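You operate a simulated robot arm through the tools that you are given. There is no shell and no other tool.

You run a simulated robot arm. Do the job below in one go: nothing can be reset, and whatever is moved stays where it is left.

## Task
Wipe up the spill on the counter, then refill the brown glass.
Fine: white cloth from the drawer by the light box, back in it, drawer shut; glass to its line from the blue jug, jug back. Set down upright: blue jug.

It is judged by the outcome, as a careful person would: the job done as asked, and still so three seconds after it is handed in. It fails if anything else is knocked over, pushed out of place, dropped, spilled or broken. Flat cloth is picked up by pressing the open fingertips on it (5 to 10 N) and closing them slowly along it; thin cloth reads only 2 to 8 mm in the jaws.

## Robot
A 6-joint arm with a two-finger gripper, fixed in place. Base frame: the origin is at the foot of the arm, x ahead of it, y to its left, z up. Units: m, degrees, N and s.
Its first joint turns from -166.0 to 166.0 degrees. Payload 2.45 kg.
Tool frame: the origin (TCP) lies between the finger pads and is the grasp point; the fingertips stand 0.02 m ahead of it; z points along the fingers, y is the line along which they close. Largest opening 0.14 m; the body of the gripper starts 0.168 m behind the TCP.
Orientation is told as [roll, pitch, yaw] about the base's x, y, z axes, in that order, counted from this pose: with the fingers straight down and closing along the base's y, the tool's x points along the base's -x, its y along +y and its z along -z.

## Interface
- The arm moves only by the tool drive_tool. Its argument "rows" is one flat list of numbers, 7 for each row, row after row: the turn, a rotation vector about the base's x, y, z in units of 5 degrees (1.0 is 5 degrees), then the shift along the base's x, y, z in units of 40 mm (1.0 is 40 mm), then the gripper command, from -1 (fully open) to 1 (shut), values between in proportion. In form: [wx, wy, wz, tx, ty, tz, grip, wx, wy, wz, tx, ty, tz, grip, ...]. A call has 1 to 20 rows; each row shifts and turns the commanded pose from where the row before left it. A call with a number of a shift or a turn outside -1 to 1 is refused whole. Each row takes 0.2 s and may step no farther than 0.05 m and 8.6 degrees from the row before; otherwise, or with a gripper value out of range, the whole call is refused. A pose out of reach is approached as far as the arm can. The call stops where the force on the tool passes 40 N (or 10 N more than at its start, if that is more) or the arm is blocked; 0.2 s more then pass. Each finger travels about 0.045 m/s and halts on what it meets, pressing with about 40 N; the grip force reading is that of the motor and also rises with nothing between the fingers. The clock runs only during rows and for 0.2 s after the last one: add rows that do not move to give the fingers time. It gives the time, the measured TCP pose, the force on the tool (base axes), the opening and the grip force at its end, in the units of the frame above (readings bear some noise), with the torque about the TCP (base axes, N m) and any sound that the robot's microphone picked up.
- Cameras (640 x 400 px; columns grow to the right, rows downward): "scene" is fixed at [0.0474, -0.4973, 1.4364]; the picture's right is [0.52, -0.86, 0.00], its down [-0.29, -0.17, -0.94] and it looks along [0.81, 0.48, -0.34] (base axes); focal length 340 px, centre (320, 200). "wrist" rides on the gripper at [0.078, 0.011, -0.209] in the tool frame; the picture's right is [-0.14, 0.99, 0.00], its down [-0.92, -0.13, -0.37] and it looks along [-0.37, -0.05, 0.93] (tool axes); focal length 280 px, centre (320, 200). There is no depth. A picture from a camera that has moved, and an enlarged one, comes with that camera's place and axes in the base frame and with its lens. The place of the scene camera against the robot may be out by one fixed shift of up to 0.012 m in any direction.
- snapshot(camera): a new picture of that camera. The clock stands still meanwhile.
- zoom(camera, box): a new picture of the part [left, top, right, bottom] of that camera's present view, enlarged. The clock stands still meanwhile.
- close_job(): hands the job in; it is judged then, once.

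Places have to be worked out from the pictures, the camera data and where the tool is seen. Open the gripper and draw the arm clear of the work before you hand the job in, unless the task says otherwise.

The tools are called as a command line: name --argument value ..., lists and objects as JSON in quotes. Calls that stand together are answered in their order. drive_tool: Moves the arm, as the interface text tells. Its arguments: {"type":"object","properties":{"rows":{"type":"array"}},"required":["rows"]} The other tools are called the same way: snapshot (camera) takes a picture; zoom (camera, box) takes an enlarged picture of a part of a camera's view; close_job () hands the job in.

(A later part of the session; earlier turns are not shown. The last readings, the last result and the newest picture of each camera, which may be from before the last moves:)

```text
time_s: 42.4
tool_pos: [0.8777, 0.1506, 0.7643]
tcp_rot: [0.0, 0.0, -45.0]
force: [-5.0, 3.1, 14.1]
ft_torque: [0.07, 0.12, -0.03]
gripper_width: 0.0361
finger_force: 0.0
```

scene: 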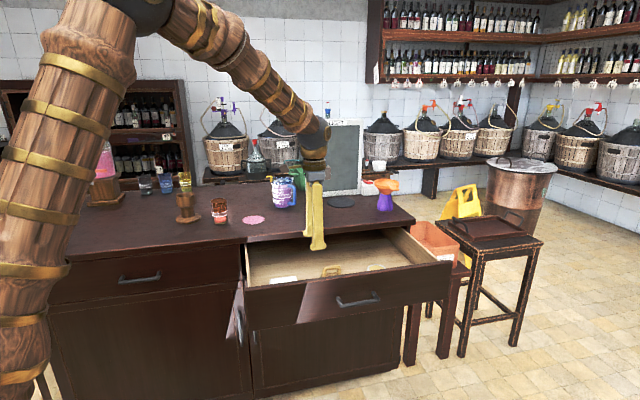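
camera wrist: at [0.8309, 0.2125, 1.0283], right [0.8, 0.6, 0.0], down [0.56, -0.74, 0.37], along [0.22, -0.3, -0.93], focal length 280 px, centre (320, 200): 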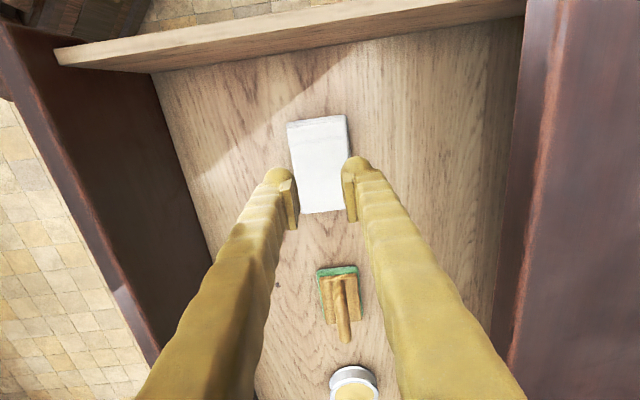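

Pressing at 14 N; I ease slightly and close in short checked steps.

drive_tool --rows '[0, 0, 0, 0, 0, 0.011, 0.5, 0, 0, 0, 0, 0, 0, 0.53, 0, 0, 0, 0, 0, 0, 0.56, 0, 0, 0, 0, 0, 0, 0.59]'

drive_tool --rows '[0, 0, 0, 0, 0, 0, 0.62, 0, 0, 0, 0, 0, 0, 0.65, 0, 0, 0, 0, 0, 0, 0.68]'

```text
time_s: 43.4
tool_pos: [0.8786, 0.151, 0.7647]
tcp_rot: [0.0, -0.1, -45.0]
force: [2.7, -1.6, 16.8]
ft_torque: [-0.02, -0.04, 0.01]
gripper_width: 0.029
finger_force: 0.2
```

```text
time_s: 44.2
tool_pos: [0.8781, 0.151, 0.7649]
tcp_rot: [0.1, -0.1, -45.0]
force: [0.7, -0.8, 19.1]
ft_torque: [0.03, -0.01, 0.01]
gripper_width: 0.0215
finger_force: 0.0
```

The force crept up to 19 N, so I ease about 1 mm and continue.

drive_tool --rows '[0, 0, 0, 0, 0, 0.02, 0.7, 0, 0, 0, 0, 0, 0, 0.72]'

```text
time_s: 44.8
tool_pos: [0.8793, 0.1518, 0.764]
tcp_rot: [-0.1, -0.1, -45.0]
force: [1.3, 0.5, 9.6]
ft_torque: [0.0, -0.05, -0.02]
gripper_width: 0.0153
finger_force: 0.1
```

At 9.6 N; I continue closing in small steps.

drive_tool --rows '[0, 0, 0, 0, 0, 0, 0.74, 0, 0, 0, 0, 0, 0, 0.76, 0, 0, 0, 0, 0, 0, 0.78]'

```text
time_s: 45.6
tool_pos: [0.8786, 0.1502, 0.7631]
tcp_rot: [-0.1, 0.0, -45.0]
force: [-2.1, 0.7, 5.6]
ft_torque: [0.02, 0.05, -0.02]
gripper_width: 0.0156
finger_force: 0.2
```

At 5.6 N. I press 0.3 mm more and continue closing.

drive_tool --rows '[0, 0, 0, 0, 0, -0.008, 0.8, 0, 0, 0, 0, 0, 0, 0.83]'

```text
time_s: 46.2
tool_pos: [0.8784, 0.1504, 0.7643]
tcp_rot: [0.2, -0.1, -44.9]
force: [2.0, -3.6, 8.7]
ft_torque: [-0.06, -0.06, -0.01]
gripper_width: 0.0095
finger_force: 0.1
```

Force 8.7 N with a 9.5 mm opening. I close the rest of the way slowly.

drive_tool --rows '[0, 0, 0, 0, 0, 0, 0.86, 0, 0, 0, 0, 0, 0, 0.89]'

```text
time_s: 46.8
tool_pos: [0.8791, 0.1509, 0.7643]
tcp_rot: [-0.1, 0.0, -45.0]
force: [1.6, 0.9, 7.5]
ft_torque: [0.04, -0.05, 0.0]
gripper_width: 0.0061
finger_force: 0.0
```

Still holding 7.5 N at a 6 mm opening. I close the last few millimetres.

drive_tool --rows '[0, 0, 0, 0, 0, 0, 0.92, 0, 0, 0, 0, 0, 0, 0.95, 0, 0, 0, 0, 0, 0, 1, 0, 0, 0, 0, 0, 0, 1]'

zoom --camera "wrist" --box '[240, 90, 400, 250]'

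```text
time_s: 47.8
tool_pos: [0.8769, 0.1508, 0.7643]
tcp_rot: [-0.1, 0.0, -45.0]
force: [0.9, -0.5, 5.6]
ft_torque: [-0.01, 0.0, -0.01]
gripper_width: 0.0062
finger_force: 29.9
```

```text
2.50 times, centred on (320, 170) of wrist
camera zoom: at [0.8306, 0.2133, 0.9735], right [0.8, 0.6, 0.0], down [0.56, -0.74, 0.37], along [0.22, -0.3, -0.93], focal length 701 px, centre (320, 275)
```

zoom: 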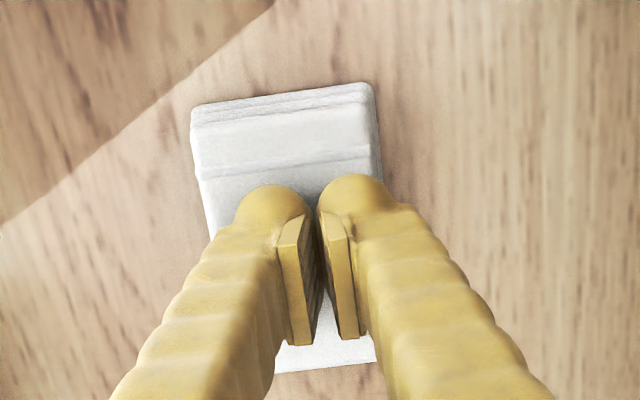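

The jaws now hold 6.2 mm of cloth at 30 N. I lift slowly and check that it comes along.

drive_tool --rows '[0, 0, 0, 0, 0, 0.1, 1, 0, 0, 0, 0, 0, 0.2, 1, 0, 0, 0, 0, 0, 0.4, 1, 0, 0, 0, 0, 0, 0.6, 1, 0, 0, 0, 0, 0, 0.8, 1, 0, 0, 0, 0, 0, 0.8, 1, 0, 0, 0, 0, 0, 0.8, 1]'

snapshot --camera "wrist"

snapshot --camera "scene"

```text
time_s: 49.4
tool_pos: [0.8758, 0.1475, 0.9137]
tcp_rot: [-0.1, 0.0, -45.0]
force: [0.2, -0.3, 0.1]
ft_torque: [-0.03, 0.02, 0.0]
gripper_width: 0.0
finger_force: 29.8
```

```text
taken
camera wrist: at [0.8293, 0.2119, 1.1226], right [0.8, 0.6, 0.0], down [0.56, -0.74, 0.37], along [0.22, -0.3, -0.93], focal length 280 px, centre (320, 200)
```

wrist: 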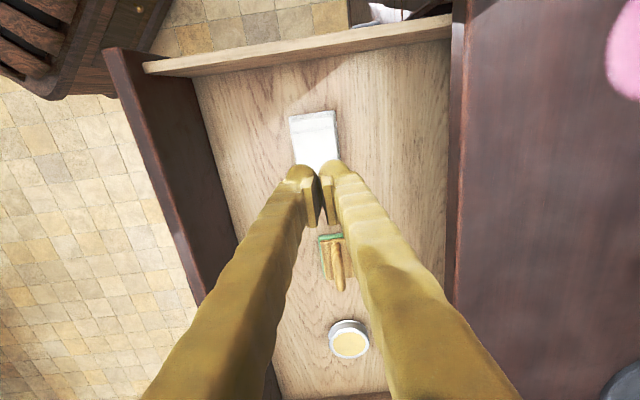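

```text
taken
```

scene: 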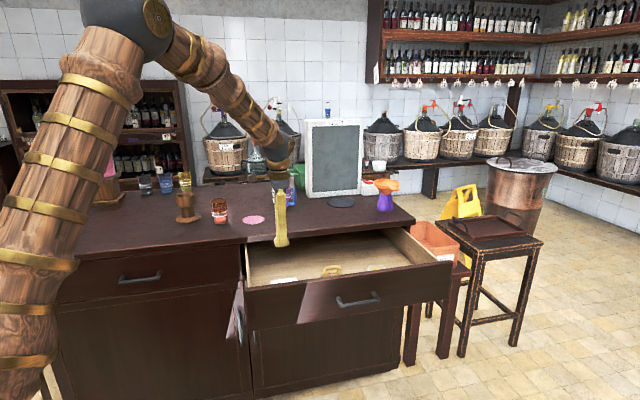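

The cloth slipped out on the way up and still lies in the drawer. I'll look closely at its state.

zoom --camera "wrist" --box '[260, 90, 360, 190]'

zoom --camera "scene" --box '[250, 240, 330, 300]'

```text
4.00 times, centred on (310, 140) of wrist
camera zoom: at [0.8293, 0.2119, 1.1226], right [0.8, 0.6, 0.0], down [0.56, -0.74, 0.37], along [0.22, -0.3, -0.93], focal length 1122 px, centre (360, 440)
```

zoom: 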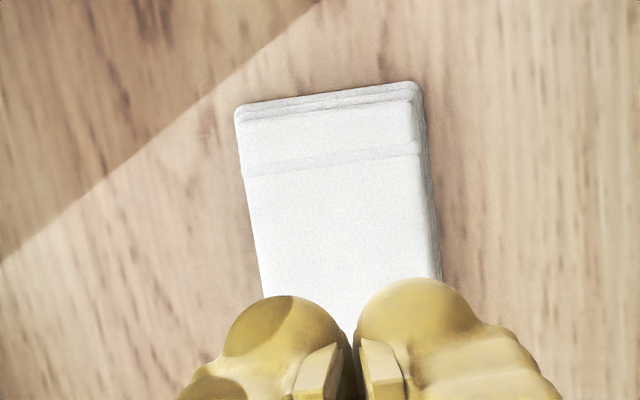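

```text
6.67 times, centred on (290, 270) of scene
camera zoom: at [0.0474, -0.4973, 1.4364], right [0.52, -0.86, 0.0], down [-0.29, -0.17, -0.94], along [0.81, 0.48, -0.34], focal length 2264 px, centre (520, -267)
```

zoom: 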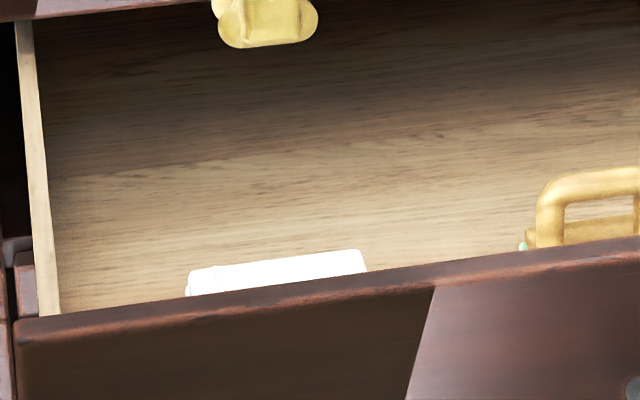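

The cloth seems to be a folded pad, and the pinch I took was too shallow. I'll retry with a wider starting opening (5 cm), holding about 8–10 N throughout so that more material gathers, then lift very slowly.

drive_tool --rows '[0, 0, 0, 0.0, 0, 0, 0.286, 0, 0, 0, 0.0, 0.0, 0, 0.286, 0, 0, 0, 0, 0, -0.7, 0.286, 0, 0, 0, 0, 0, -0.8, 0.286, 0, 0, 0, 0, 0, -0.8, 0.286, 0, 0, 0, 0, 0, -0.7, 0.286, 0, 0, 0, 0, 0, -0.4, 0.286, 0, 0, 0, 0, 0, -0.15, 0.286, 0, 0, 0, 0, 0, 0, 0.286]'

zoom --camera "wrist" --box '[240, 90, 400, 250]'

```text
time_s: 51.4
tool_pos: [0.8769, 0.1502, 0.7714]
tcp_rot: [0.0, 0.0, -45.0]
force: [-0.3, -0.4, 0.1]
ft_torque: [-0.01, -0.01, 0.0]
gripper_width: 0.0499
finger_force: 0.1
```

```text
2.50 times, centred on (320, 170) of wrist
camera zoom: at [0.8303, 0.2128, 0.9792], right [0.8, 0.6, 0.0], down [0.56, -0.74, 0.37], along [0.22, -0.3, -0.93], focal length 701 px, centre (320, 275)
```

zoom: 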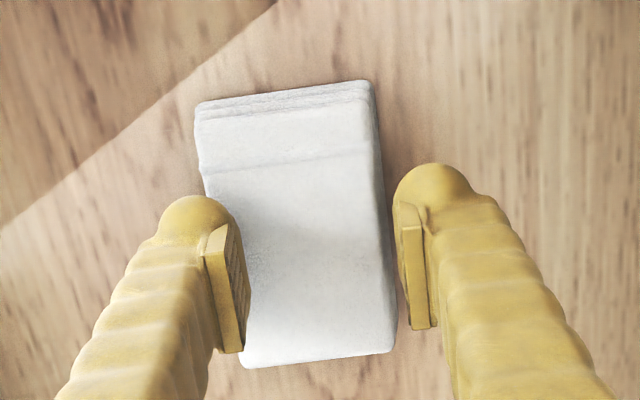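

The cloth has shifted about 8 mm toward the drawer front, so the right fingertip is off it. I recentre by -8 mm along the normal, set the opening to 4.4 cm, and feel down again.

drive_tool --rows '[0, 0, 0, 0, 0, 0.1, 0.371, 0, 0, 0, -0.14, -0.14, 0, 0.371, 0, 0, 0, 0, 0, -0.1, 0.371, 0, 0, 0, 0, 0, -0.05, 0.371, 0, 0, 0, 0, 0, -0.05, 0.371, 0, 0, 0, 0, 0, -0.04, 0.371]'

```text
time_s: 52.8
tool_pos: [0.871, 0.145, 0.7652]
tcp_rot: [-0.2, 0.0, -45.0]
force: [0.5, -0.5, 0.7]
ft_torque: [-0.02, -0.02, 0.0]
gripper_width: 0.044
finger_force: 0.0
```

Just about touching. I take another 1 mm step.

drive_tool --rows '[0, 0, 0, 0, 0, -0.03, 0.371, 0, 0, 0, 0, 0, 0, 0.371]'

zoom --camera "wrist" --box '[240, 90, 400, 250]'

```text
time_s: 53.4
tool_pos: [0.8732, 0.1445, 0.7645]
tcp_rot: [0.0, -0.1, -45.0]
force: [-4.1, 2.5, 10.7]
ft_torque: [0.07, 0.04, -0.02]
gripper_width: 0.0442
finger_force: 0.1
```

```text
2.50 times, centred on (320, 170) of wrist
camera zoom: at [0.8248, 0.2076, 0.9736], right [0.8, 0.6, 0.0], down [0.56, -0.74, 0.37], along [0.22, -0.3, -0.93], focal length 701 px, centre (320, 275)
```

zoom: 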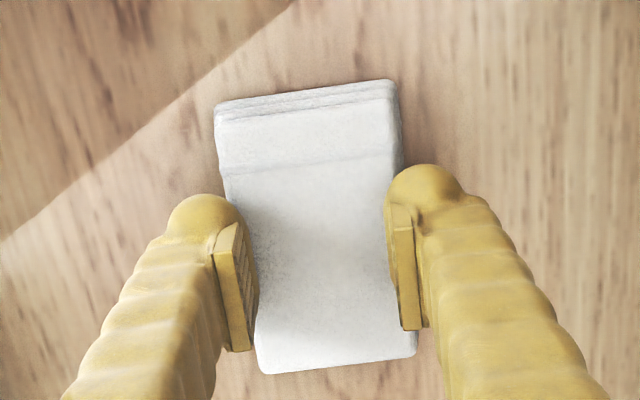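

Both tips press on the cloth near its long edges at about 10.7 N. I close slowly while watching the force.

drive_tool --rows '[0, 0, 0, 0, 0, 0, 0.4, 0, 0, 0, 0, 0, 0, 0.43, 0, 0, 0, 0, 0, 0, 0.46]'

```text
time_s: 54.2
tool_pos: [0.872, 0.1444, 0.764]
tcp_rot: [-0.1, -0.2, -45.1]
force: [2.5, -1.4, 16.4]
ft_torque: [0.01, -0.04, -0.02]
gripper_width: 0.0381
finger_force: 0.1
```

Force is up to 16 N; I ease 0.5 mm and continue.

drive_tool --rows '[0, 0, 0, 0, 0, 0.014, 0.48, 0, 0, 0, 0, 0, 0, 0.51, 0, 0, 0, 0, 0, 0, 0.54]'

```text
time_s: 55.0
tool_pos: [0.8718, 0.1445, 0.7638]
tcp_rot: [0.0, -0.1, -45.0]
force: [0.8, 0.9, 16.1]
ft_torque: [0.02, -0.06, 0.03]
gripper_width: 0.0331
finger_force: 0.7
```

drive_tool --rows '[0, 0, 0, 0, 0, 0.016, 0.56, 0, 0, 0, 0, 0, 0, 0.59, 0, 0, 0, 0, 0, 0, 0.62]'

zoom --camera "wrist" --box '[240, 90, 400, 250]'

```text
time_s: 55.8
tool_pos: [0.8731, 0.145, 0.7658]
tcp_rot: [-0.1, 0.0, -45.0]
force: [-0.3, -0.3, 8.9]
ft_torque: [0.01, -0.03, 0.01]
gripper_width: 0.0221
finger_force: 0.1
```

```text
2.50 times, centred on (320, 170) of wrist
camera zoom: at [0.825, 0.207, 0.9739], right [0.8, 0.6, 0.0], down [0.56, -0.74, 0.37], along [0.22, -0.3, -0.93], focal length 701 px, centre (320, 275)
```

zoom: 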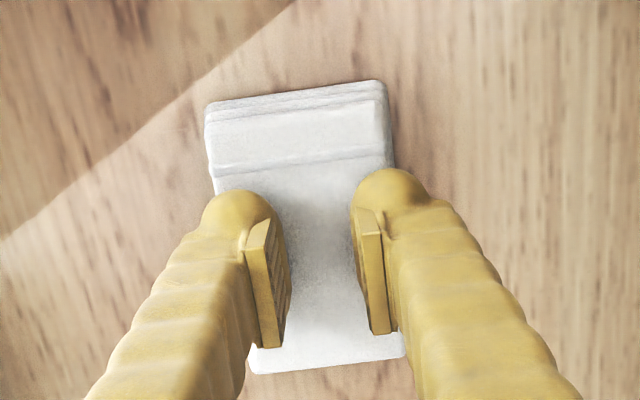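

Force 8.9 N and the cloth is starting to gather. I continue slowly.

drive_tool --rows '[0, 0, 0, 0, 0, 0, 0.65, 0, 0, 0, 0, 0, 0, 0.68, 0, 0, 0, 0, 0, 0, 0.71]'

```text
time_s: 56.6
tool_pos: [0.8726, 0.1445, 0.7652]
tcp_rot: [-0.1, 0.1, -45.0]
force: [-0.1, -1.2, 5.6]
ft_torque: [0.05, 0.0, 0.01]
gripper_width: 0.017
finger_force: 0.0
```

drive_tool --rows '[0, 0, 0, 0, 0, -0.01, 0.73, 0, 0, 0, 0, 0, 0, 0.75, 0, 0, 0, 0, 0, 0, 0.77]'

```text
time_s: 57.4
tool_pos: [0.8725, 0.1454, 0.7655]
tcp_rot: [0.0, -0.1, -45.1]
force: [-1.4, 0.0, 7.7]
ft_torque: [0.0, 0.0, -0.03]
gripper_width: 0.0172
finger_force: 0.9
```

drive_tool --rows '[0, 0, 0, 0, 0, -0.006, 0.79, 0, 0, 0, 0, 0, 0, 0.81, 0, 0, 0, 0, 0, 0, 0.83]'

zoom --camera "wrist" --box '[240, 90, 400, 250]'

```text
time_s: 58.2
tool_pos: [0.8738, 0.1456, 0.7643]
tcp_rot: [0.0, -0.1, -45.1]
force: [1.7, -1.2, 11.4]
ft_torque: [-0.01, -0.03, 0.03]
gripper_width: 0.0091
finger_force: 0.0
```

```text
2.50 times, centred on (320, 170) of wrist
camera zoom: at [0.8256, 0.2075, 0.9736], right [0.8, 0.6, 0.0], down [0.56, -0.74, 0.37], along [0.22, -0.3, -0.93], focal length 701 px, centre (320, 275)
```

zoom: 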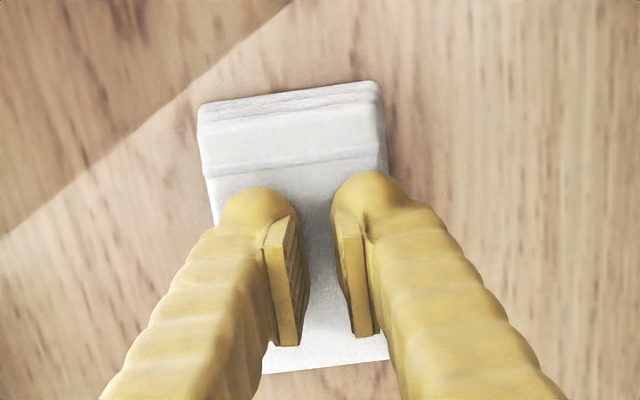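

drive_tool --rows '[0, 0, 0, 0, 0, 0, 0.85, 0, 0, 0, 0, 0, 0, 0.87, 0, 0, 0, 0, 0, 0, 0.89]'

```text
time_s: 59.0
tool_pos: [0.8722, 0.1452, 0.7646]
tcp_rot: [0.0, -0.1, -45.1]
force: [1.5, 1.4, 12.0]
ft_torque: [0.01, 0.0, -0.02]
gripper_width: 0.0082
finger_force: 0.7
```

drive_tool --rows '[0, 0, 0, 0, 0, 0, 0.91, 0, 0, 0, 0, 0, 0, 0.93, 0, 0, 0, 0, 0, 0, 0.95]'

```text
time_s: 59.8
tool_pos: [0.8727, 0.1453, 0.7638]
tcp_rot: [-0.1, 0.1, -45.0]
force: [0.1, 0.0, 10.4]
ft_torque: [0.02, 0.01, 0.0]
gripper_width: 0.0061
finger_force: 29.4
```

It is pinched at 6 mm with 29 N. I hold for a moment to let the squeeze build, then lift very slowly while watching the width.

drive_tool --rows '[0, 0, 0, 0, 0, 0, 1, 0, 0, 0, 0, 0, 0, 1, 0, 0, 0, 0, 0, 0, 1]'

drive_tool --rows '[0, 0, 0, 0, 0, 0.02, 1, 0, 0, 0, 0, 0, 0.03, 1, 0, 0, 0, 0, 0, 0.03, 1]'

zoom --camera "wrist" --box '[240, 90, 400, 250]'

```text
time_s: 60.6
tool_pos: [0.8728, 0.1455, 0.7637]
tcp_rot: [0.0, 0.0, -45.1]
force: [-0.9, 0.3, 8.2]
ft_torque: [0.01, 0.03, 0.01]
gripper_width: 0.0057
finger_force: 29.8
```

```text
time_s: 61.4
tool_pos: [0.8726, 0.1443, 0.7669]
tcp_rot: [-0.1, 0.0, -45.1]
force: [-0.7, -0.1, 0.0]
ft_torque: [-0.01, 0.02, 0.01]
gripper_width: 0.0
finger_force: 29.1
```

```text
2.50 times, centred on (320, 170) of wrist
camera zoom: at [0.8246, 0.2075, 0.9764], right [0.8, 0.6, 0.0], down [0.56, -0.74, 0.37], along [0.22, -0.3, -0.93], focal length 701 px, centre (320, 275)
```

zoom: 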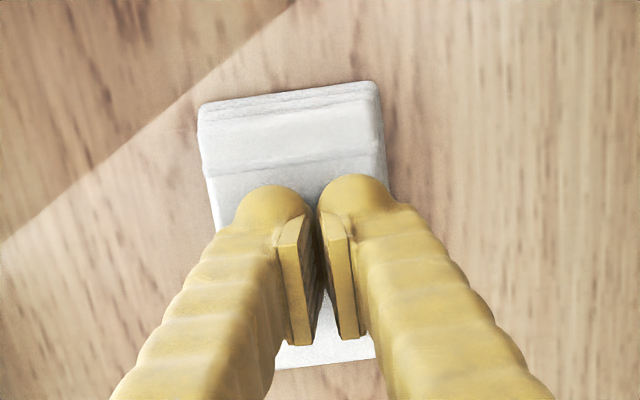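

The pinch squeezed out again within 3 mm, so only the rounded tips had a hold. I'll try spanning the pad's long edges with the tips near the drawer floor instead: raise, open to 9 cm, and check the centring.

drive_tool --rows '[0, 0, 0, 0, 0, 0.5, 1, 0, 0, 0, 0, 0, 0.1, 0.2, 0, 0, 0, 0, 0, 0, -0.286, 0, 0, 0, 0, 0, 0, -0.286, 0, 0, 0, 0, 0, 0, -0.286, 0, 0, 0, 0, 0, 0, -0.286]'

snapshot --camera "wrist"

zoom --camera "scene" --box '[250, 240, 330, 300]'

```text
time_s: 62.8
tool_pos: [0.8727, 0.1438, 0.7923]
tcp_rot: [-0.1, 0.0, -45.0]
force: [-0.9, 0.4, 0.3]
ft_torque: [0.01, 0.02, -0.03]
gripper_width: 0.0898
finger_force: 0.1
```

```text
taken
camera wrist: at [0.8248, 0.207, 1.001], right [0.8, 0.6, 0.0], down [0.56, -0.74, 0.37], along [0.22, -0.3, -0.93], focal length 280 px, centre (320, 200)
```

wrist: 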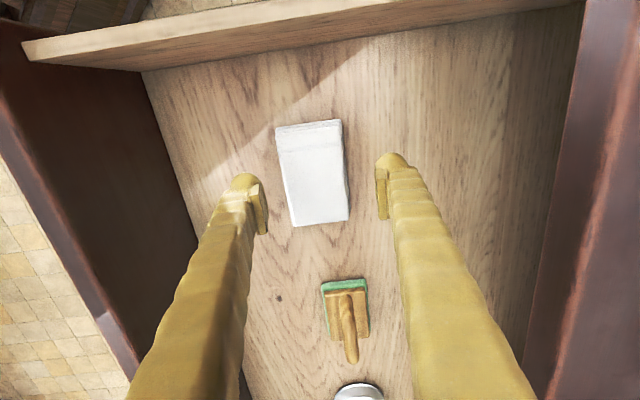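

```text
6.67 times, centred on (290, 270) of scene
camera zoom: at [0.0474, -0.4973, 1.4364], right [0.52, -0.86, 0.0], down [-0.29, -0.17, -0.94], along [0.81, 0.48, -0.34], focal length 2264 px, centre (520, -267)
```

zoom: 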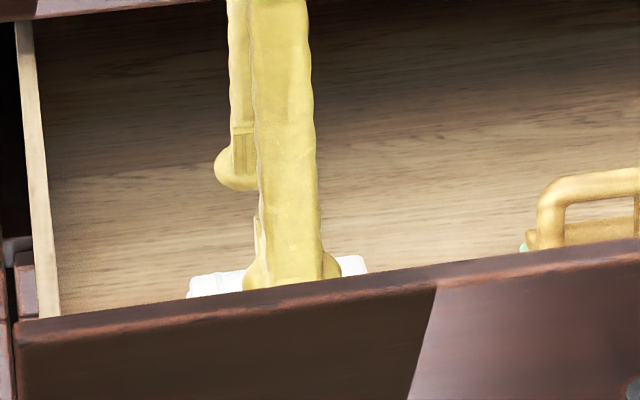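

The cloth centre is about 5 mm toward the front of the TCP. I shift, lower with the jaws outside its edges, and feel for the drawer floor.

drive_tool --rows '[0, 0, 0, -0.09, -0.09, 0, -0.286, 0, 0, 0, 0.02, -0.02, -0.35, -0.286, 0, 0, 0, 0, 0, -0.3, -0.286, 0, 0, 0, 0, 0, -0.05, -0.286, 0, 0, 0, 0, 0, -0.04, -0.286]'

```text
time_s: 64.0
tool_pos: [0.869, 0.1402, 0.7619]
tcp_rot: [-0.2, -0.1, -45.1]
force: [0.4, 0.4, 0.2]
ft_torque: [0.01, -0.02, 0.0]
gripper_width: 0.0898
finger_force: 0.1
```

drive_tool --rows '[0, 0, 0, 0, 0, -0.04, -0.286, 0, 0, 0, 0, 0, -0.04, -0.286]'

```text
time_s: 64.6
tool_pos: [0.8682, 0.1393, 0.7586]
tcp_rot: [-0.1, -0.1, -45.0]
force: [0.2, 0.0, 0.5]
ft_torque: [0.01, -0.01, -0.01]
gripper_width: 0.09
finger_force: 0.2
```

Still no floor at tip z≈0.739, so I continue down gently.

drive_tool --rows '[0, 0, 0, 0, 0, -0.04, -0.286, 0, 0, 0, 0, 0, -0.03, -0.286]'

```text
time_s: 65.2
tool_pos: [0.8695, 0.1408, 0.7551]
tcp_rot: [-0.1, 0.1, -45.0]
force: [-0.3, 1.4, 0.4]
ft_torque: [-0.02, 0.01, -0.01]
gripper_width: 0.0898
finger_force: 0.1
```

drive_tool --rows '[0, 0, 0, 0, 0, -0.03, -0.286, 0, 0, 0, 0, 0, -0.03, -0.286]'

```text
time_s: 65.8
tool_pos: [0.8677, 0.1407, 0.7529]
tcp_rot: [-0.1, -0.1, -45.1]
force: [0.8, 0.6, 0.7]
ft_torque: [0.0, -0.02, -0.03]
gripper_width: 0.0899
finger_force: 0.0
```

drive_tool --rows '[0, 0, 0, 0, 0, -0.03, -0.286, 0, 0, 0, 0, 0, -0.03, -0.286]'

```text
time_s: 66.4
tool_pos: [0.8694, 0.1403, 0.7512]
tcp_rot: [-0.1, 0.1, -45.0]
force: [-0.5, -0.1, 0.1]
ft_torque: [-0.03, -0.06, 0.01]
gripper_width: 0.09
finger_force: 0.0
```

The tips are already 13 mm below the cloth's top with no floor contact, so the pad is thick enough to squeeze by its edges. I close slowly on it.

drive_tool --rows '[0, 0, 0, 0, 0, 0, -0.1, 0, 0, 0, 0, 0, 0, 0, 0, 0, 0, 0, 0, 0, 0.06, 0, 0, 0, 0, 0, 0, 0.1, 0, 0, 0, 0, 0, 0, 0.14]'

zoom --camera "wrist" --box '[220, 90, 420, 250]'

```text
time_s: 67.6
tool_pos: [0.8689, 0.1416, 0.7499]
tcp_rot: [-0.2, 0.1, -45.0]
force: [0.3, -0.8, 0.4]
ft_torque: [0.0, 0.03, -0.02]
gripper_width: 0.0636
finger_force: 36.3
```

```text
2.50 times, centred on (320, 170) of wrist
camera zoom: at [0.822, 0.2035, 0.9602], right [0.8, 0.6, 0.0], down [0.56, -0.74, 0.37], along [0.22, -0.3, -0.93], focal length 701 px, centre (320, 275)
```

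zoom: 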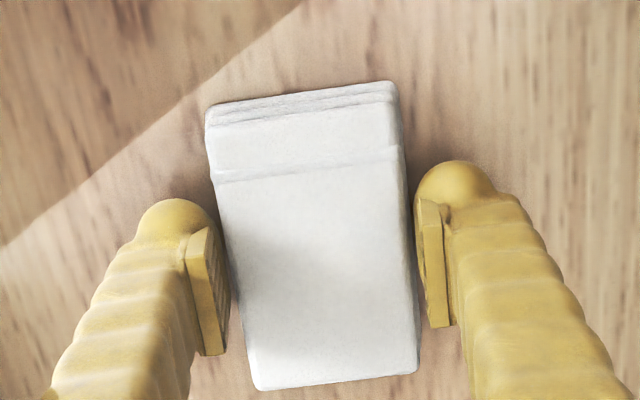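

The pad resists at 63.6 mm with 36 N, so it can be held by its edges as a firm folded pad. I command full closure to keep the squeeze and lift slowly.

drive_tool --rows '[0, 0, 0, 0, 0, 0, 0.3, 0, 0, 0, 0, 0, 0, 0.6, 0, 0, 0, 0, 0, 0, 1]'

drive_tool --rows '[0, 0, 0, 0, 0, 0.05, 1, 0, 0, 0, 0, 0, 0.1, 1, 0, 0, 0, 0, 0, 0.2, 1]'

zoom --camera "wrist" --box '[220, 90, 420, 250]'

```text
time_s: 68.4
tool_pos: [0.87, 0.1403, 0.7498]
tcp_rot: [-0.1, 0.0, -44.9]
force: [-0.3, -0.5, 0.8]
ft_torque: [-0.01, -0.03, 0.0]
gripper_width: 0.0632
finger_force: 40.1
```

```text
time_s: 69.2
tool_pos: [0.8691, 0.1401, 0.7652]
tcp_rot: [0.0, -0.1, -45.0]
force: [-0.4, -0.1, -0.7]
ft_torque: [0.01, 0.02, -0.03]
gripper_width: 0.065
finger_force: 0.1
```

```text
2.50 times, centred on (320, 170) of wrist
camera zoom: at [0.8221, 0.2034, 0.9754], right [0.8, 0.6, 0.0], down [0.56, -0.74, 0.37], along [0.22, -0.3, -0.93], focal length 701 px, centre (320, 275)
```

zoom: 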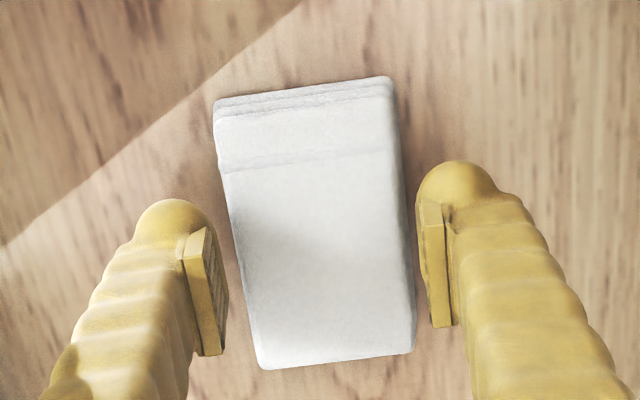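

The reading is ambiguous: width 65 mm but grip force near 0. I hold still for a moment and read again.

drive_tool --rows '[0, 0, 0, 0, 0, 0, 1, 0, 0, 0, 0, 0, 0, 1]'

zoom --camera "wrist" --box '[220, 90, 420, 250]'

zoom --camera "scene" --box '[250, 240, 330, 300]'

```text
time_s: 69.8
tool_pos: [0.8693, 0.1407, 0.7657]
tcp_rot: [-0.1, 0.0, -45.0]
force: [-0.6, -0.2, 0.4]
ft_torque: [-0.02, 0.01, 0.01]
gripper_width: 0.0
finger_force: 30.0
```

```text
2.50 times, centred on (320, 170) of wrist
camera zoom: at [0.822, 0.2034, 0.9751], right [0.8, 0.6, 0.0], down [0.56, -0.74, 0.37], along [0.22, -0.3, -0.93], focal length 701 px, centre (320, 275)
```

zoom: 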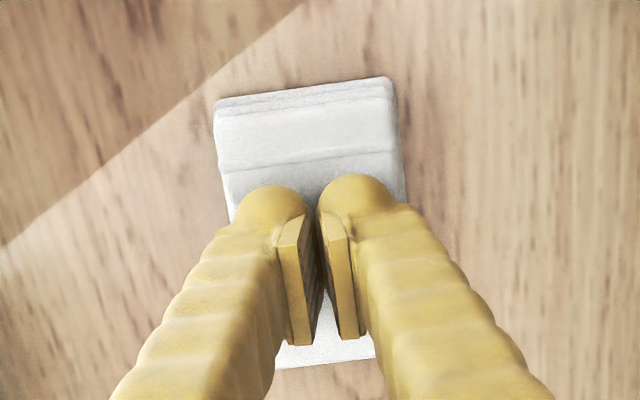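

```text
6.67 times, centred on (290, 270) of scene
camera zoom: at [0.0474, -0.4973, 1.4364], right [0.52, -0.86, 0.0], down [-0.29, -0.17, -0.94], along [0.81, 0.48, -0.34], focal length 2264 px, centre (520, -267)
```

zoom: 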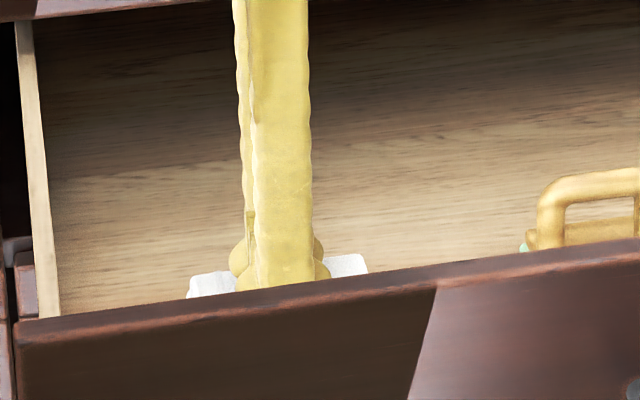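

The pad slid out again because only its upper edge was caught. I'll raise, reopen, recentre and go down until the tips feel the drawer floor, so the pads grip the full thickness.

drive_tool --rows '[0, 0, 0, 0, 0, 0.4, 1, 0, 0, 0, 0, 0, 0.1, 0.2, 0, 0, 0, 0, 0, 0, -0.286, 0, 0, 0, 0, 0, 0, -0.286, 0, 0, 0, 0, 0, 0, -0.286, 0, 0, 0, 0, 0, 0, -0.286]'

zoom --camera "wrist" --box '[220, 90, 420, 250]'

```text
time_s: 71.2
tool_pos: [0.8701, 0.1413, 0.7837]
tcp_rot: [0.0, 0.0, -45.0]
force: [0.4, 0.6, -0.3]
ft_torque: [-0.03, -0.02, -0.01]
gripper_width: 0.09
finger_force: 0.0
```

```text
2.50 times, centred on (320, 170) of wrist
camera zoom: at [0.822, 0.2035, 0.9938], right [0.8, 0.6, 0.0], down [0.56, -0.74, 0.37], along [0.22, -0.3, -0.93], focal length 701 px, centre (320, 275)
```

zoom: 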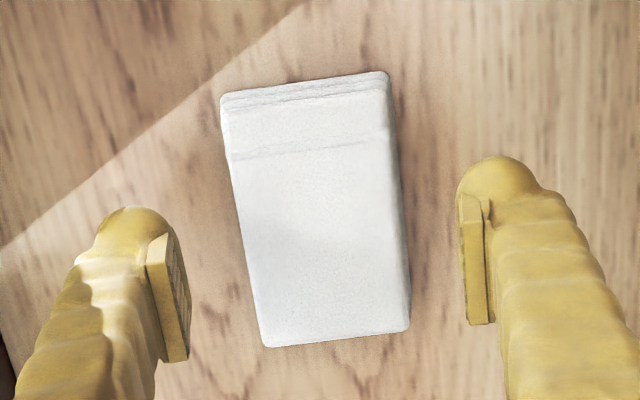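

Centred across the jaws. I nudge 4 mm along L and lower toward the floor, then feel in 1–2 mm steps.

drive_tool --rows '[0, 0, 0, -0.07, 0.07, -0.3, -0.286, 0, 0, 0, 0, 0, -0.4, -0.286, 0, 0, 0, 0, 0, -0.12, -0.286, 0, 0, 0, 0, 0, -0.04, -0.286]'

drive_tool --rows '[0, 0, 0, 0, 0, -0.04, -0.286, 0, 0, 0, 0, 0, -0.04, -0.286]'

```text
time_s: 72.2
tool_pos: [0.8666, 0.1433, 0.75]
tcp_rot: [-0.1, 0.0, -45.1]
force: [-0.4, -0.4, -0.4]
ft_torque: [0.01, 0.02, 0.0]
gripper_width: 0.0898
finger_force: 0.0
```

```text
time_s: 72.8
tool_pos: [0.867, 0.1437, 0.7472]
tcp_rot: [-0.1, 0.0, -45.0]
force: [0.5, 0.2, 0.0]
ft_torque: [-0.02, 0.0, 0.0]
gripper_width: 0.0899
finger_force: 0.1
```

drive_tool --rows '[0, 0, 0, 0, 0, -0.04, -0.286, 0, 0, 0, 0, 0, -0.04, -0.286]'

```text
time_s: 73.4
tool_pos: [0.8669, 0.1446, 0.7433]
tcp_rot: [-0.1, -0.1, -45.0]
force: [-0.4, -0.5, -0.5]
ft_torque: [0.03, -0.01, -0.02]
gripper_width: 0.09
finger_force: 0.0
```

drive_tool --rows '[0, 0, 0, 0, 0, -0.04, -0.286, 0, 0, 0, 0, 0, -0.03, -0.286]'

```text
time_s: 74.0
tool_pos: [0.867, 0.1435, 0.74]
tcp_rot: [0.0, 0.0, -45.0]
force: [0.3, 0.5, 0.2]
ft_torque: [-0.01, -0.05, 0.01]
gripper_width: 0.0897
finger_force: 0.0
```

No floor yet at tip z≈0.72, so the pad is about 2 cm thick. I check the view before closing here.

zoom --camera "wrist" --box '[220, 90, 420, 250]'

drive_tool --rows '[0, 0, 0, 0, 0, -0.03, -0.286, 0, 0, 0, 0, 0, -0.03, -0.286]'

```text
2.50 times, centred on (320, 170) of wrist
camera zoom: at [0.8196, 0.2064, 0.9504], right [0.8, 0.6, 0.0], down [0.56, -0.74, 0.37], along [0.22, -0.3, -0.93], focal length 701 px, centre (320, 275)
```

zoom: 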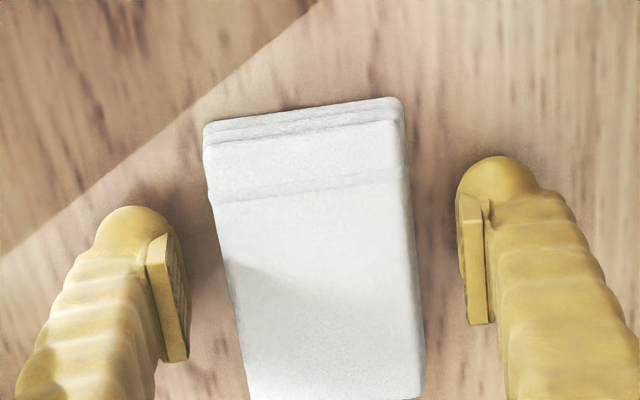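

```text
time_s: 74.6
tool_pos: [0.8684, 0.1428, 0.7389]
tcp_rot: [-0.1, -0.1, -45.0]
force: [1.7, 0.5, 0.3]
ft_torque: [-0.02, 0.02, 0.0]
gripper_width: 0.0899
finger_force: 0.0
```

The tips are well down beside the cloth, with the TCP just below its top surface. I close on the edges now.

drive_tool --rows '[0, 0, 0, 0, 0, 0, -0.1, 0, 0, 0, 0, 0, 0, 0, 0, 0, 0, 0, 0, 0, 0.06, 0, 0, 0, 0, 0, 0, 0.1, 0, 0, 0, 0, 0, 0, 0.2, 0, 0, 0, 0, 0, 0, 0.5, 0, 0, 0, 0, 0, 0, 1]'

zoom --camera "wrist" --box '[220, 90, 420, 250]'

```text
time_s: 76.2
tool_pos: [0.8673, 0.1438, 0.7388]
tcp_rot: [-0.1, -0.1, -45.1]
force: [-0.4, -0.4, 2.4]
ft_torque: [0.0, 0.06, 0.05]
gripper_width: 0.0636
finger_force: 40.2
```

```text
2.50 times, centred on (320, 170) of wrist
camera zoom: at [0.8195, 0.2058, 0.9481], right [0.8, 0.6, 0.0], down [0.56, -0.74, 0.37], along [0.22, -0.3, -0.93], focal length 701 px, centre (320, 275)
```

zoom: 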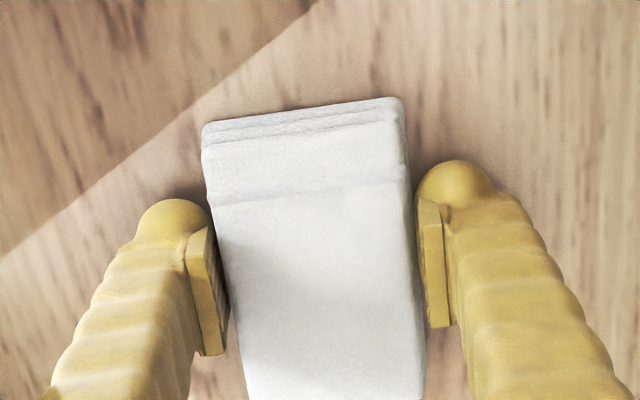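

Gripped at 63.6 mm with 40 N and deeper than before. I lift slowly and check.

drive_tool --rows '[0, 0, 0, 0, 0, 0.03, 1, 0, 0, 0, 0, 0, 0.05, 1, 0, 0, 0, 0, 0, 0.08, 1, 0, 0, 0, 0, 0, 0.1, 1, 0, 0, 0, 0, 0, 0.15, 1, 0, 0, 0, 0, 0, 0.2, 1, 0, 0, 0, 0, 0, 0.2, 1]'

zoom --camera "wrist" --box '[220, 90, 420, 250]'

zoom --camera "scene" --box '[250, 240, 330, 300]'

```text
time_s: 77.8
tool_pos: [0.8663, 0.1436, 0.77]
tcp_rot: [-0.1, 0.0, -45.0]
force: [1.4, 0.3, -1.0]
ft_torque: [0.04, 0.01, 0.01]
gripper_width: 0.0633
finger_force: 39.9
```

```text
2.50 times, centred on (320, 170) of wrist
camera zoom: at [0.8193, 0.2058, 0.98], right [0.8, 0.6, 0.0], down [0.56, -0.74, 0.37], along [0.22, -0.3, -0.93], focal length 701 px, centre (320, 275)
```

zoom: 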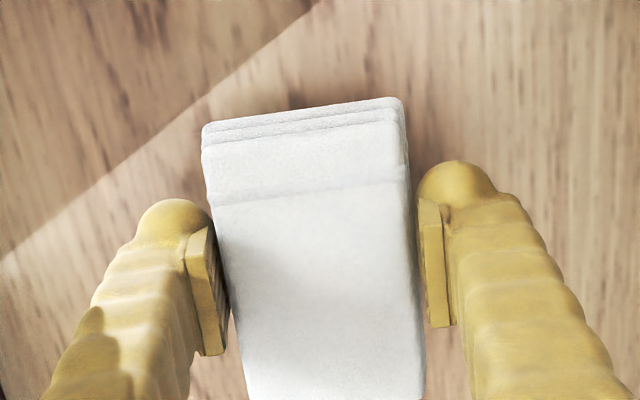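

```text
6.67 times, centred on (290, 270) of scene
camera zoom: at [0.0474, -0.4973, 1.4364], right [0.52, -0.86, 0.0], down [-0.29, -0.17, -0.94], along [0.81, 0.48, -0.34], focal length 2264 px, centre (520, -267)
```

zoom: 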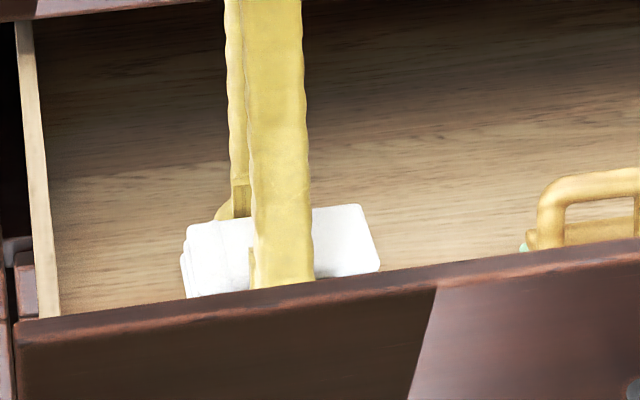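

The cloth is rising with the gripper, with a firm 63.3 mm grip at 40 N. I lift it clear of the drawer and view it.

drive_tool --rows '[0, 0, 0, 0, 0, 0.3, 1, 0, 0, 0, 0, 0, 0.4, 1, 0, 0, 0, 0, 0, 0.5, 1, 0, 0, 0, 0, 0, 0.6, 1, 0, 0, 0, 0, 0, 0.7, 1, 0, 0, 0, 0, 0, 0.7, 1, 0, 0, 0, 0, 0, 0.7, 1, 0, 0, 0, 0, 0, 0.5, 1, 0, 0, 0, 0, 0, 0, 1]'

snapshot --camera "wrist"

zoom --camera "scene" --box '[190, 130, 350, 250]'

```text
time_s: 79.8
tool_pos: [0.8672, 0.1432, 0.9473]
tcp_rot: [-0.2, 0.1, -45.0]
force: [-0.1, 1.2, 0.6]
ft_torque: [0.0, -0.04, -0.03]
gripper_width: 0.0637
finger_force: 40.2
```

```text
taken
camera wrist: at [0.8199, 0.2059, 1.1566], right [0.8, 0.6, 0.0], down [0.56, -0.74, 0.37], along [0.22, -0.3, -0.93], focal length 280 px, centre (320, 200)
```

wrist: 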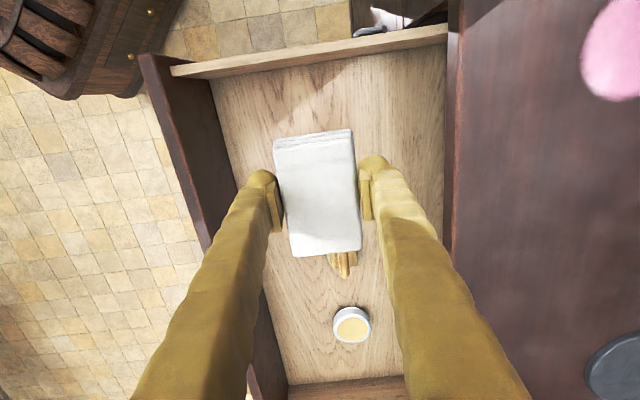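

```text
3.33 times, centred on (270, 190) of scene
camera zoom: at [0.0474, -0.4973, 1.4364], right [0.52, -0.86, 0.0], down [-0.29, -0.17, -0.94], along [0.81, 0.48, -0.34], focal length 1132 px, centre (487, 233)
```

zoom: 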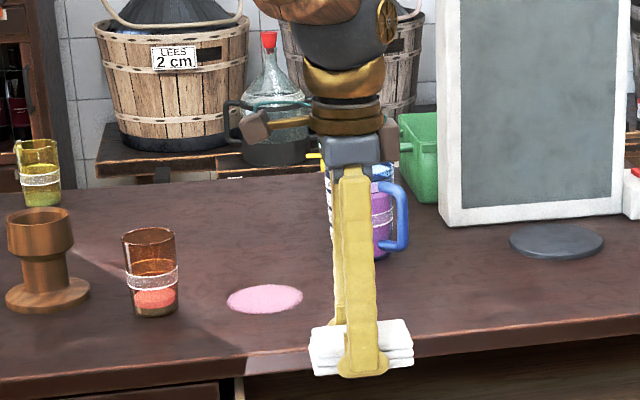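

The folded cloth is held firmly, with its underside about level with the fingertips. I'll carry it above the spill while turning the tool to face radially outward (yaw ≈ +22°), which also tests whether the arm reaches the spill with a vertical tool.

drive_tool --rows '[0, 0, 0, 0, 0, 0.6, 1, 0, 0, 0, 0, 0, 0.7, 1, 0, 0, 0, 0, 0, 0.6, 1, 0, 0, 0.953, 0.273, 0.468, 0, 1, 0, 0, 0.953, 0.273, 0.468, 0, 1, 0, 0, 0.953, 0.273, 0.468, 0, 1, 0, 0, 0.953, 0.273, 0.468, 0, 1, 0, 0, 0.953, 0.273, 0.468, 0, 1, 0, 0, 0.953, 0.273, 0.468, 0, 1, 0, 0, 0.953, 0.273, 0.468, 0, 1, 0, 0, 0.953, 0.273, 0.468, 0, 1, 0, 0, 0.953, 0.273, 0.468, 0, 1, 0, 0, 0.953, 0.273, 0.468, 0, 1]'

snapshot --camera "scene"

```text
time_s: 82.6
tool_pos: [0.9768, 0.3309, 1.0233]
tcp_rot: [0.0, -0.1, 2.6]
force: [0.1, -0.1, -0.3]
ft_torque: [0.02, -0.02, 0.04]
gripper_width: 0.0633
finger_force: 40.0
```

```text
taken
```

scene: 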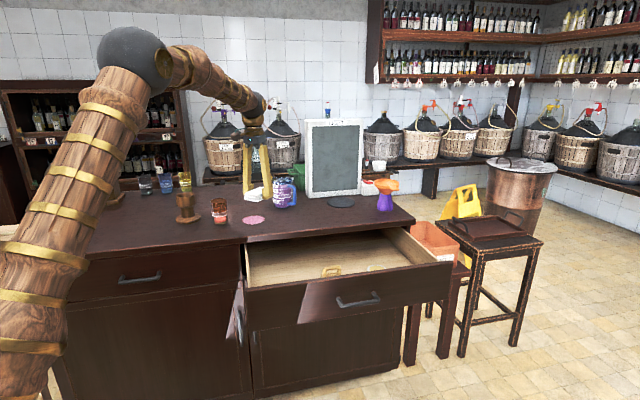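

A radius of 1.03 m is reached with the tool still vertical. I continue to above the spill centre.

drive_tool --rows '[0, 0, 0.953, 0.273, 0.468, 0, 1, 0, 0, 0.953, 0.273, 0.468, 0, 1, 0, 0, 0.953, 0.273, 0.468, 0, 1, 0, 0, 0.953, 0.273, 0.468, 0, 1, 0, 0, 0, 0, 0, 0, 1]'

snapshot --camera "wrist"

zoom --camera "scene" --box '[180, 120, 340, 240]'

```text
time_s: 83.8
tool_pos: [1.0178, 0.406, 1.0216]
tcp_rot: [-0.1, 0.0, 21.7]
force: [-1.0, 0.3, -0.5]
ft_torque: [0.02, 0.02, 0.0]
gripper_width: 0.0635
finger_force: 39.7
```

```text
taken
camera wrist: at [0.9422, 0.3868, 1.2314], right [-0.24, 0.97, 0.0], down [0.9, 0.22, 0.37], along [0.36, 0.09, -0.93], focal length 280 px, centre (320, 200)
```

wrist: 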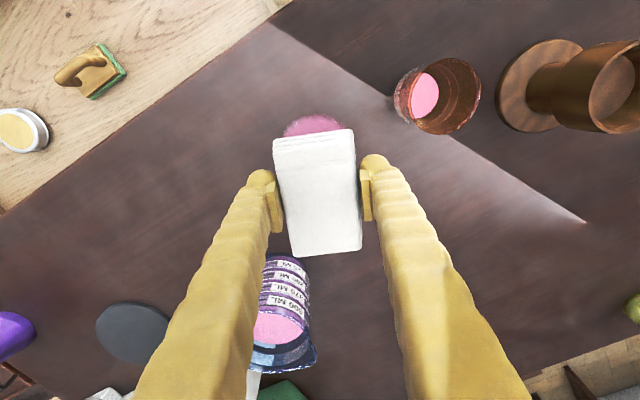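

```text
3.33 times, centred on (260, 180) of scene
camera zoom: at [0.0474, -0.4973, 1.4364], right [0.52, -0.86, 0.0], down [-0.29, -0.17, -0.94], along [0.81, 0.48, -0.34], focal length 1132 px, centre (520, 267)
```

zoom: 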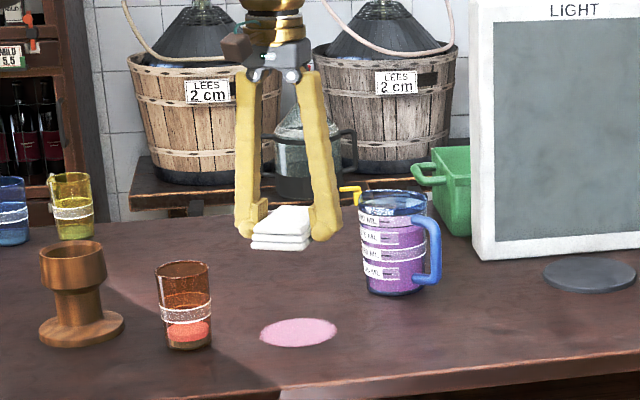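

The arm reaches the spill with the tool vertical. From the wrist view I put the spill centre at about (1.013, 0.397). I lower until the pad is just above the counter.

drive_tool --rows '[0, 0, 0, -0.1, -0.2, -0.5, 1, 0, 0, 0, 0, 0, -0.5, 1, 0, 0, 0, 0, 0, -0.5, 1, 0, 0, 0, 0, 0, -0.5, 1, 0, 0, 0, 0, 0, -0.4, 1, 0, 0, 0, 0, 0, 0, 1]'

zoom --camera "scene" --box '[200, 160, 320, 240]'

snapshot --camera "wrist"

```text
time_s: 85.2
tool_pos: [1.0145, 0.3968, 0.9266]
tcp_rot: [-0.1, -0.1, 21.6]
force: [0.2, -0.1, -0.3]
ft_torque: [0.03, -0.02, 0.02]
gripper_width: 0.0636
finger_force: 40.2
```

```text
5.00 times, centred on (260, 200) of scene
camera zoom: at [0.0474, -0.4973, 1.4364], right [0.52, -0.86, 0.0], down [-0.29, -0.17, -0.94], along [0.81, 0.48, -0.34], focal length 1698 px, centre (620, 200)
```

zoom: 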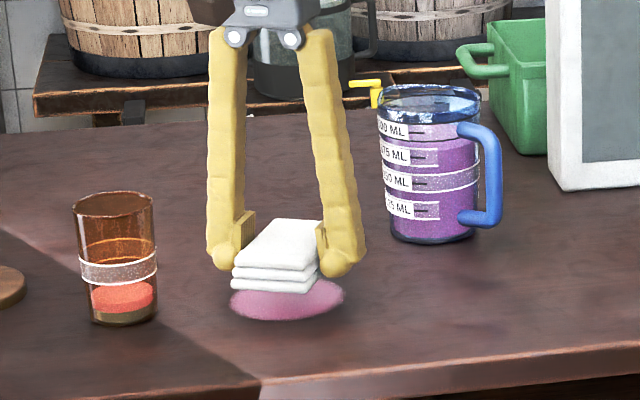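

```text
taken
camera wrist: at [0.9385, 0.3781, 1.1364], right [-0.24, 0.97, 0.0], down [0.9, 0.22, 0.37], along [0.36, 0.09, -0.93], focal length 280 px, centre (320, 200)
```

wrist: 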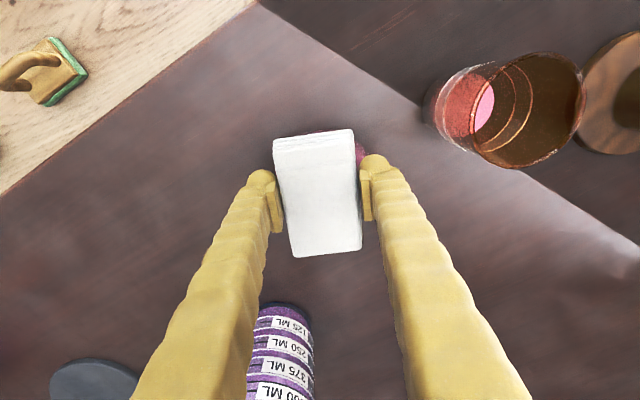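

The pad hangs slightly below the fingertips and sits right over the spill. I lower in small steps to find contact.

drive_tool --rows '[0, 0, 0, 0, 0, -0.08, 1, 0, 0, 0, 0, 0, -0.06, 1, 0, 0, 0, 0, 0, -0.05, 1]'

```text
time_s: 86.0
tool_pos: [1.0156, 0.3979, 0.9201]
tcp_rot: [-0.1, 0.0, 21.6]
force: [0.0, 0.5, -0.4]
ft_torque: [0.0, -0.02, 0.0]
gripper_width: 0.0636
finger_force: 39.8
```

drive_tool --rows '[0, 0, 0, 0, 0, -0.06, 1, 0, 0, 0, 0, 0, -0.06, 1]'

drive_tool --rows '[0, 0, 0, 0, 0, -0.04, 1, 0, 0, 0, 0, 0, -0.04, 1]'

```text
time_s: 86.6
tool_pos: [1.0149, 0.3965, 0.9152]
tcp_rot: [0.0, 0.0, 21.5]
force: [-0.2, 0.0, -0.4]
ft_torque: [0.02, 0.03, 0.0]
gripper_width: 0.0635
finger_force: 40.0
```

```text
time_s: 87.2
tool_pos: [1.0143, 0.3977, 0.9133]
tcp_rot: [-0.2, 0.1, 21.6]
force: [0.8, -0.2, -0.2]
ft_torque: [0.02, 0.03, 0.03]
gripper_width: 0.0634
finger_force: 39.7
```

drive_tool --rows '[0, 0, 0, 0, 0, -0.04, 1, 0, 0, 0, 0, 0, -0.04, 1]'

drive_tool --rows '[0, 0, 0, 0, 0, -0.03, 1, 0, 0, 0, 0, 0, -0.03, 1]'

```text
time_s: 87.8
tool_pos: [1.0144, 0.3978, 0.9088]
tcp_rot: [0.0, -0.1, 21.6]
force: [0.2, -0.1, 0.4]
ft_torque: [0.02, 0.0, 0.0]
gripper_width: 0.0634
finger_force: 40.0
```

```text
time_s: 88.4
tool_pos: [1.016, 0.3962, 0.9069]
tcp_rot: [-0.1, 0.0, 21.6]
force: [0.4, -0.1, -0.2]
ft_torque: [-0.04, -0.04, 0.0]
gripper_width: 0.0635
finger_force: 40.4
```

drive_tool --rows '[0, 0, 0, 0, 0, -0.03, 1, 0, 0, 0, 0, 0, -0.03, 1]'

zoom --camera "scene" --box '[220, 180, 300, 230]'

```text
time_s: 89.0
tool_pos: [1.0145, 0.3966, 0.904]
tcp_rot: [-0.1, 0.0, 21.6]
force: [0.1, 0.4, -0.7]
ft_torque: [0.0, 0.01, -0.01]
gripper_width: 0.0635
finger_force: 39.8
```

```text
8.00 times, centred on (260, 205) of scene
camera zoom: at [0.0474, -0.4973, 1.4364], right [0.52, -0.86, 0.0], down [-0.29, -0.17, -0.94], along [0.81, 0.48, -0.34], focal length 2716 px, centre (800, 160)
```

zoom: 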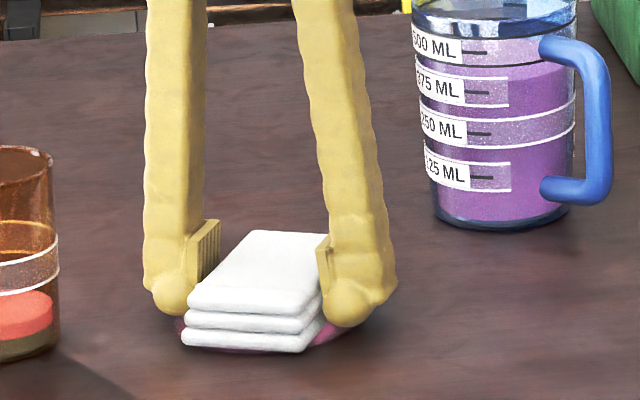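

The pad is almost on the counter. I continue in 1 mm steps.

drive_tool --rows '[0, 0, 0, 0, 0, -0.03, 1, 0, 0, 0, 0, 0, -0.02, 1]'

drive_tool --rows '[0, 0, 0, 0, 0, -0.025, 1, 0, 0, 0, 0, 0, -0.02, 1]'

```text
time_s: 89.6
tool_pos: [1.0157, 0.3973, 0.9019]
tcp_rot: [0.0, 0.0, 21.6]
force: [0.5, 0.7, 0.1]
ft_torque: [0.01, 0.03, -0.02]
gripper_width: 0.0637
finger_force: 39.7
```

```text
time_s: 90.2
tool_pos: [1.0163, 0.3979, 0.901]
tcp_rot: [-0.1, -0.2, 21.7]
force: [0.1, -3.3, 6.8]
ft_torque: [-0.08, 0.28, 0.05]
gripper_width: 0.0639
finger_force: 40.1
```

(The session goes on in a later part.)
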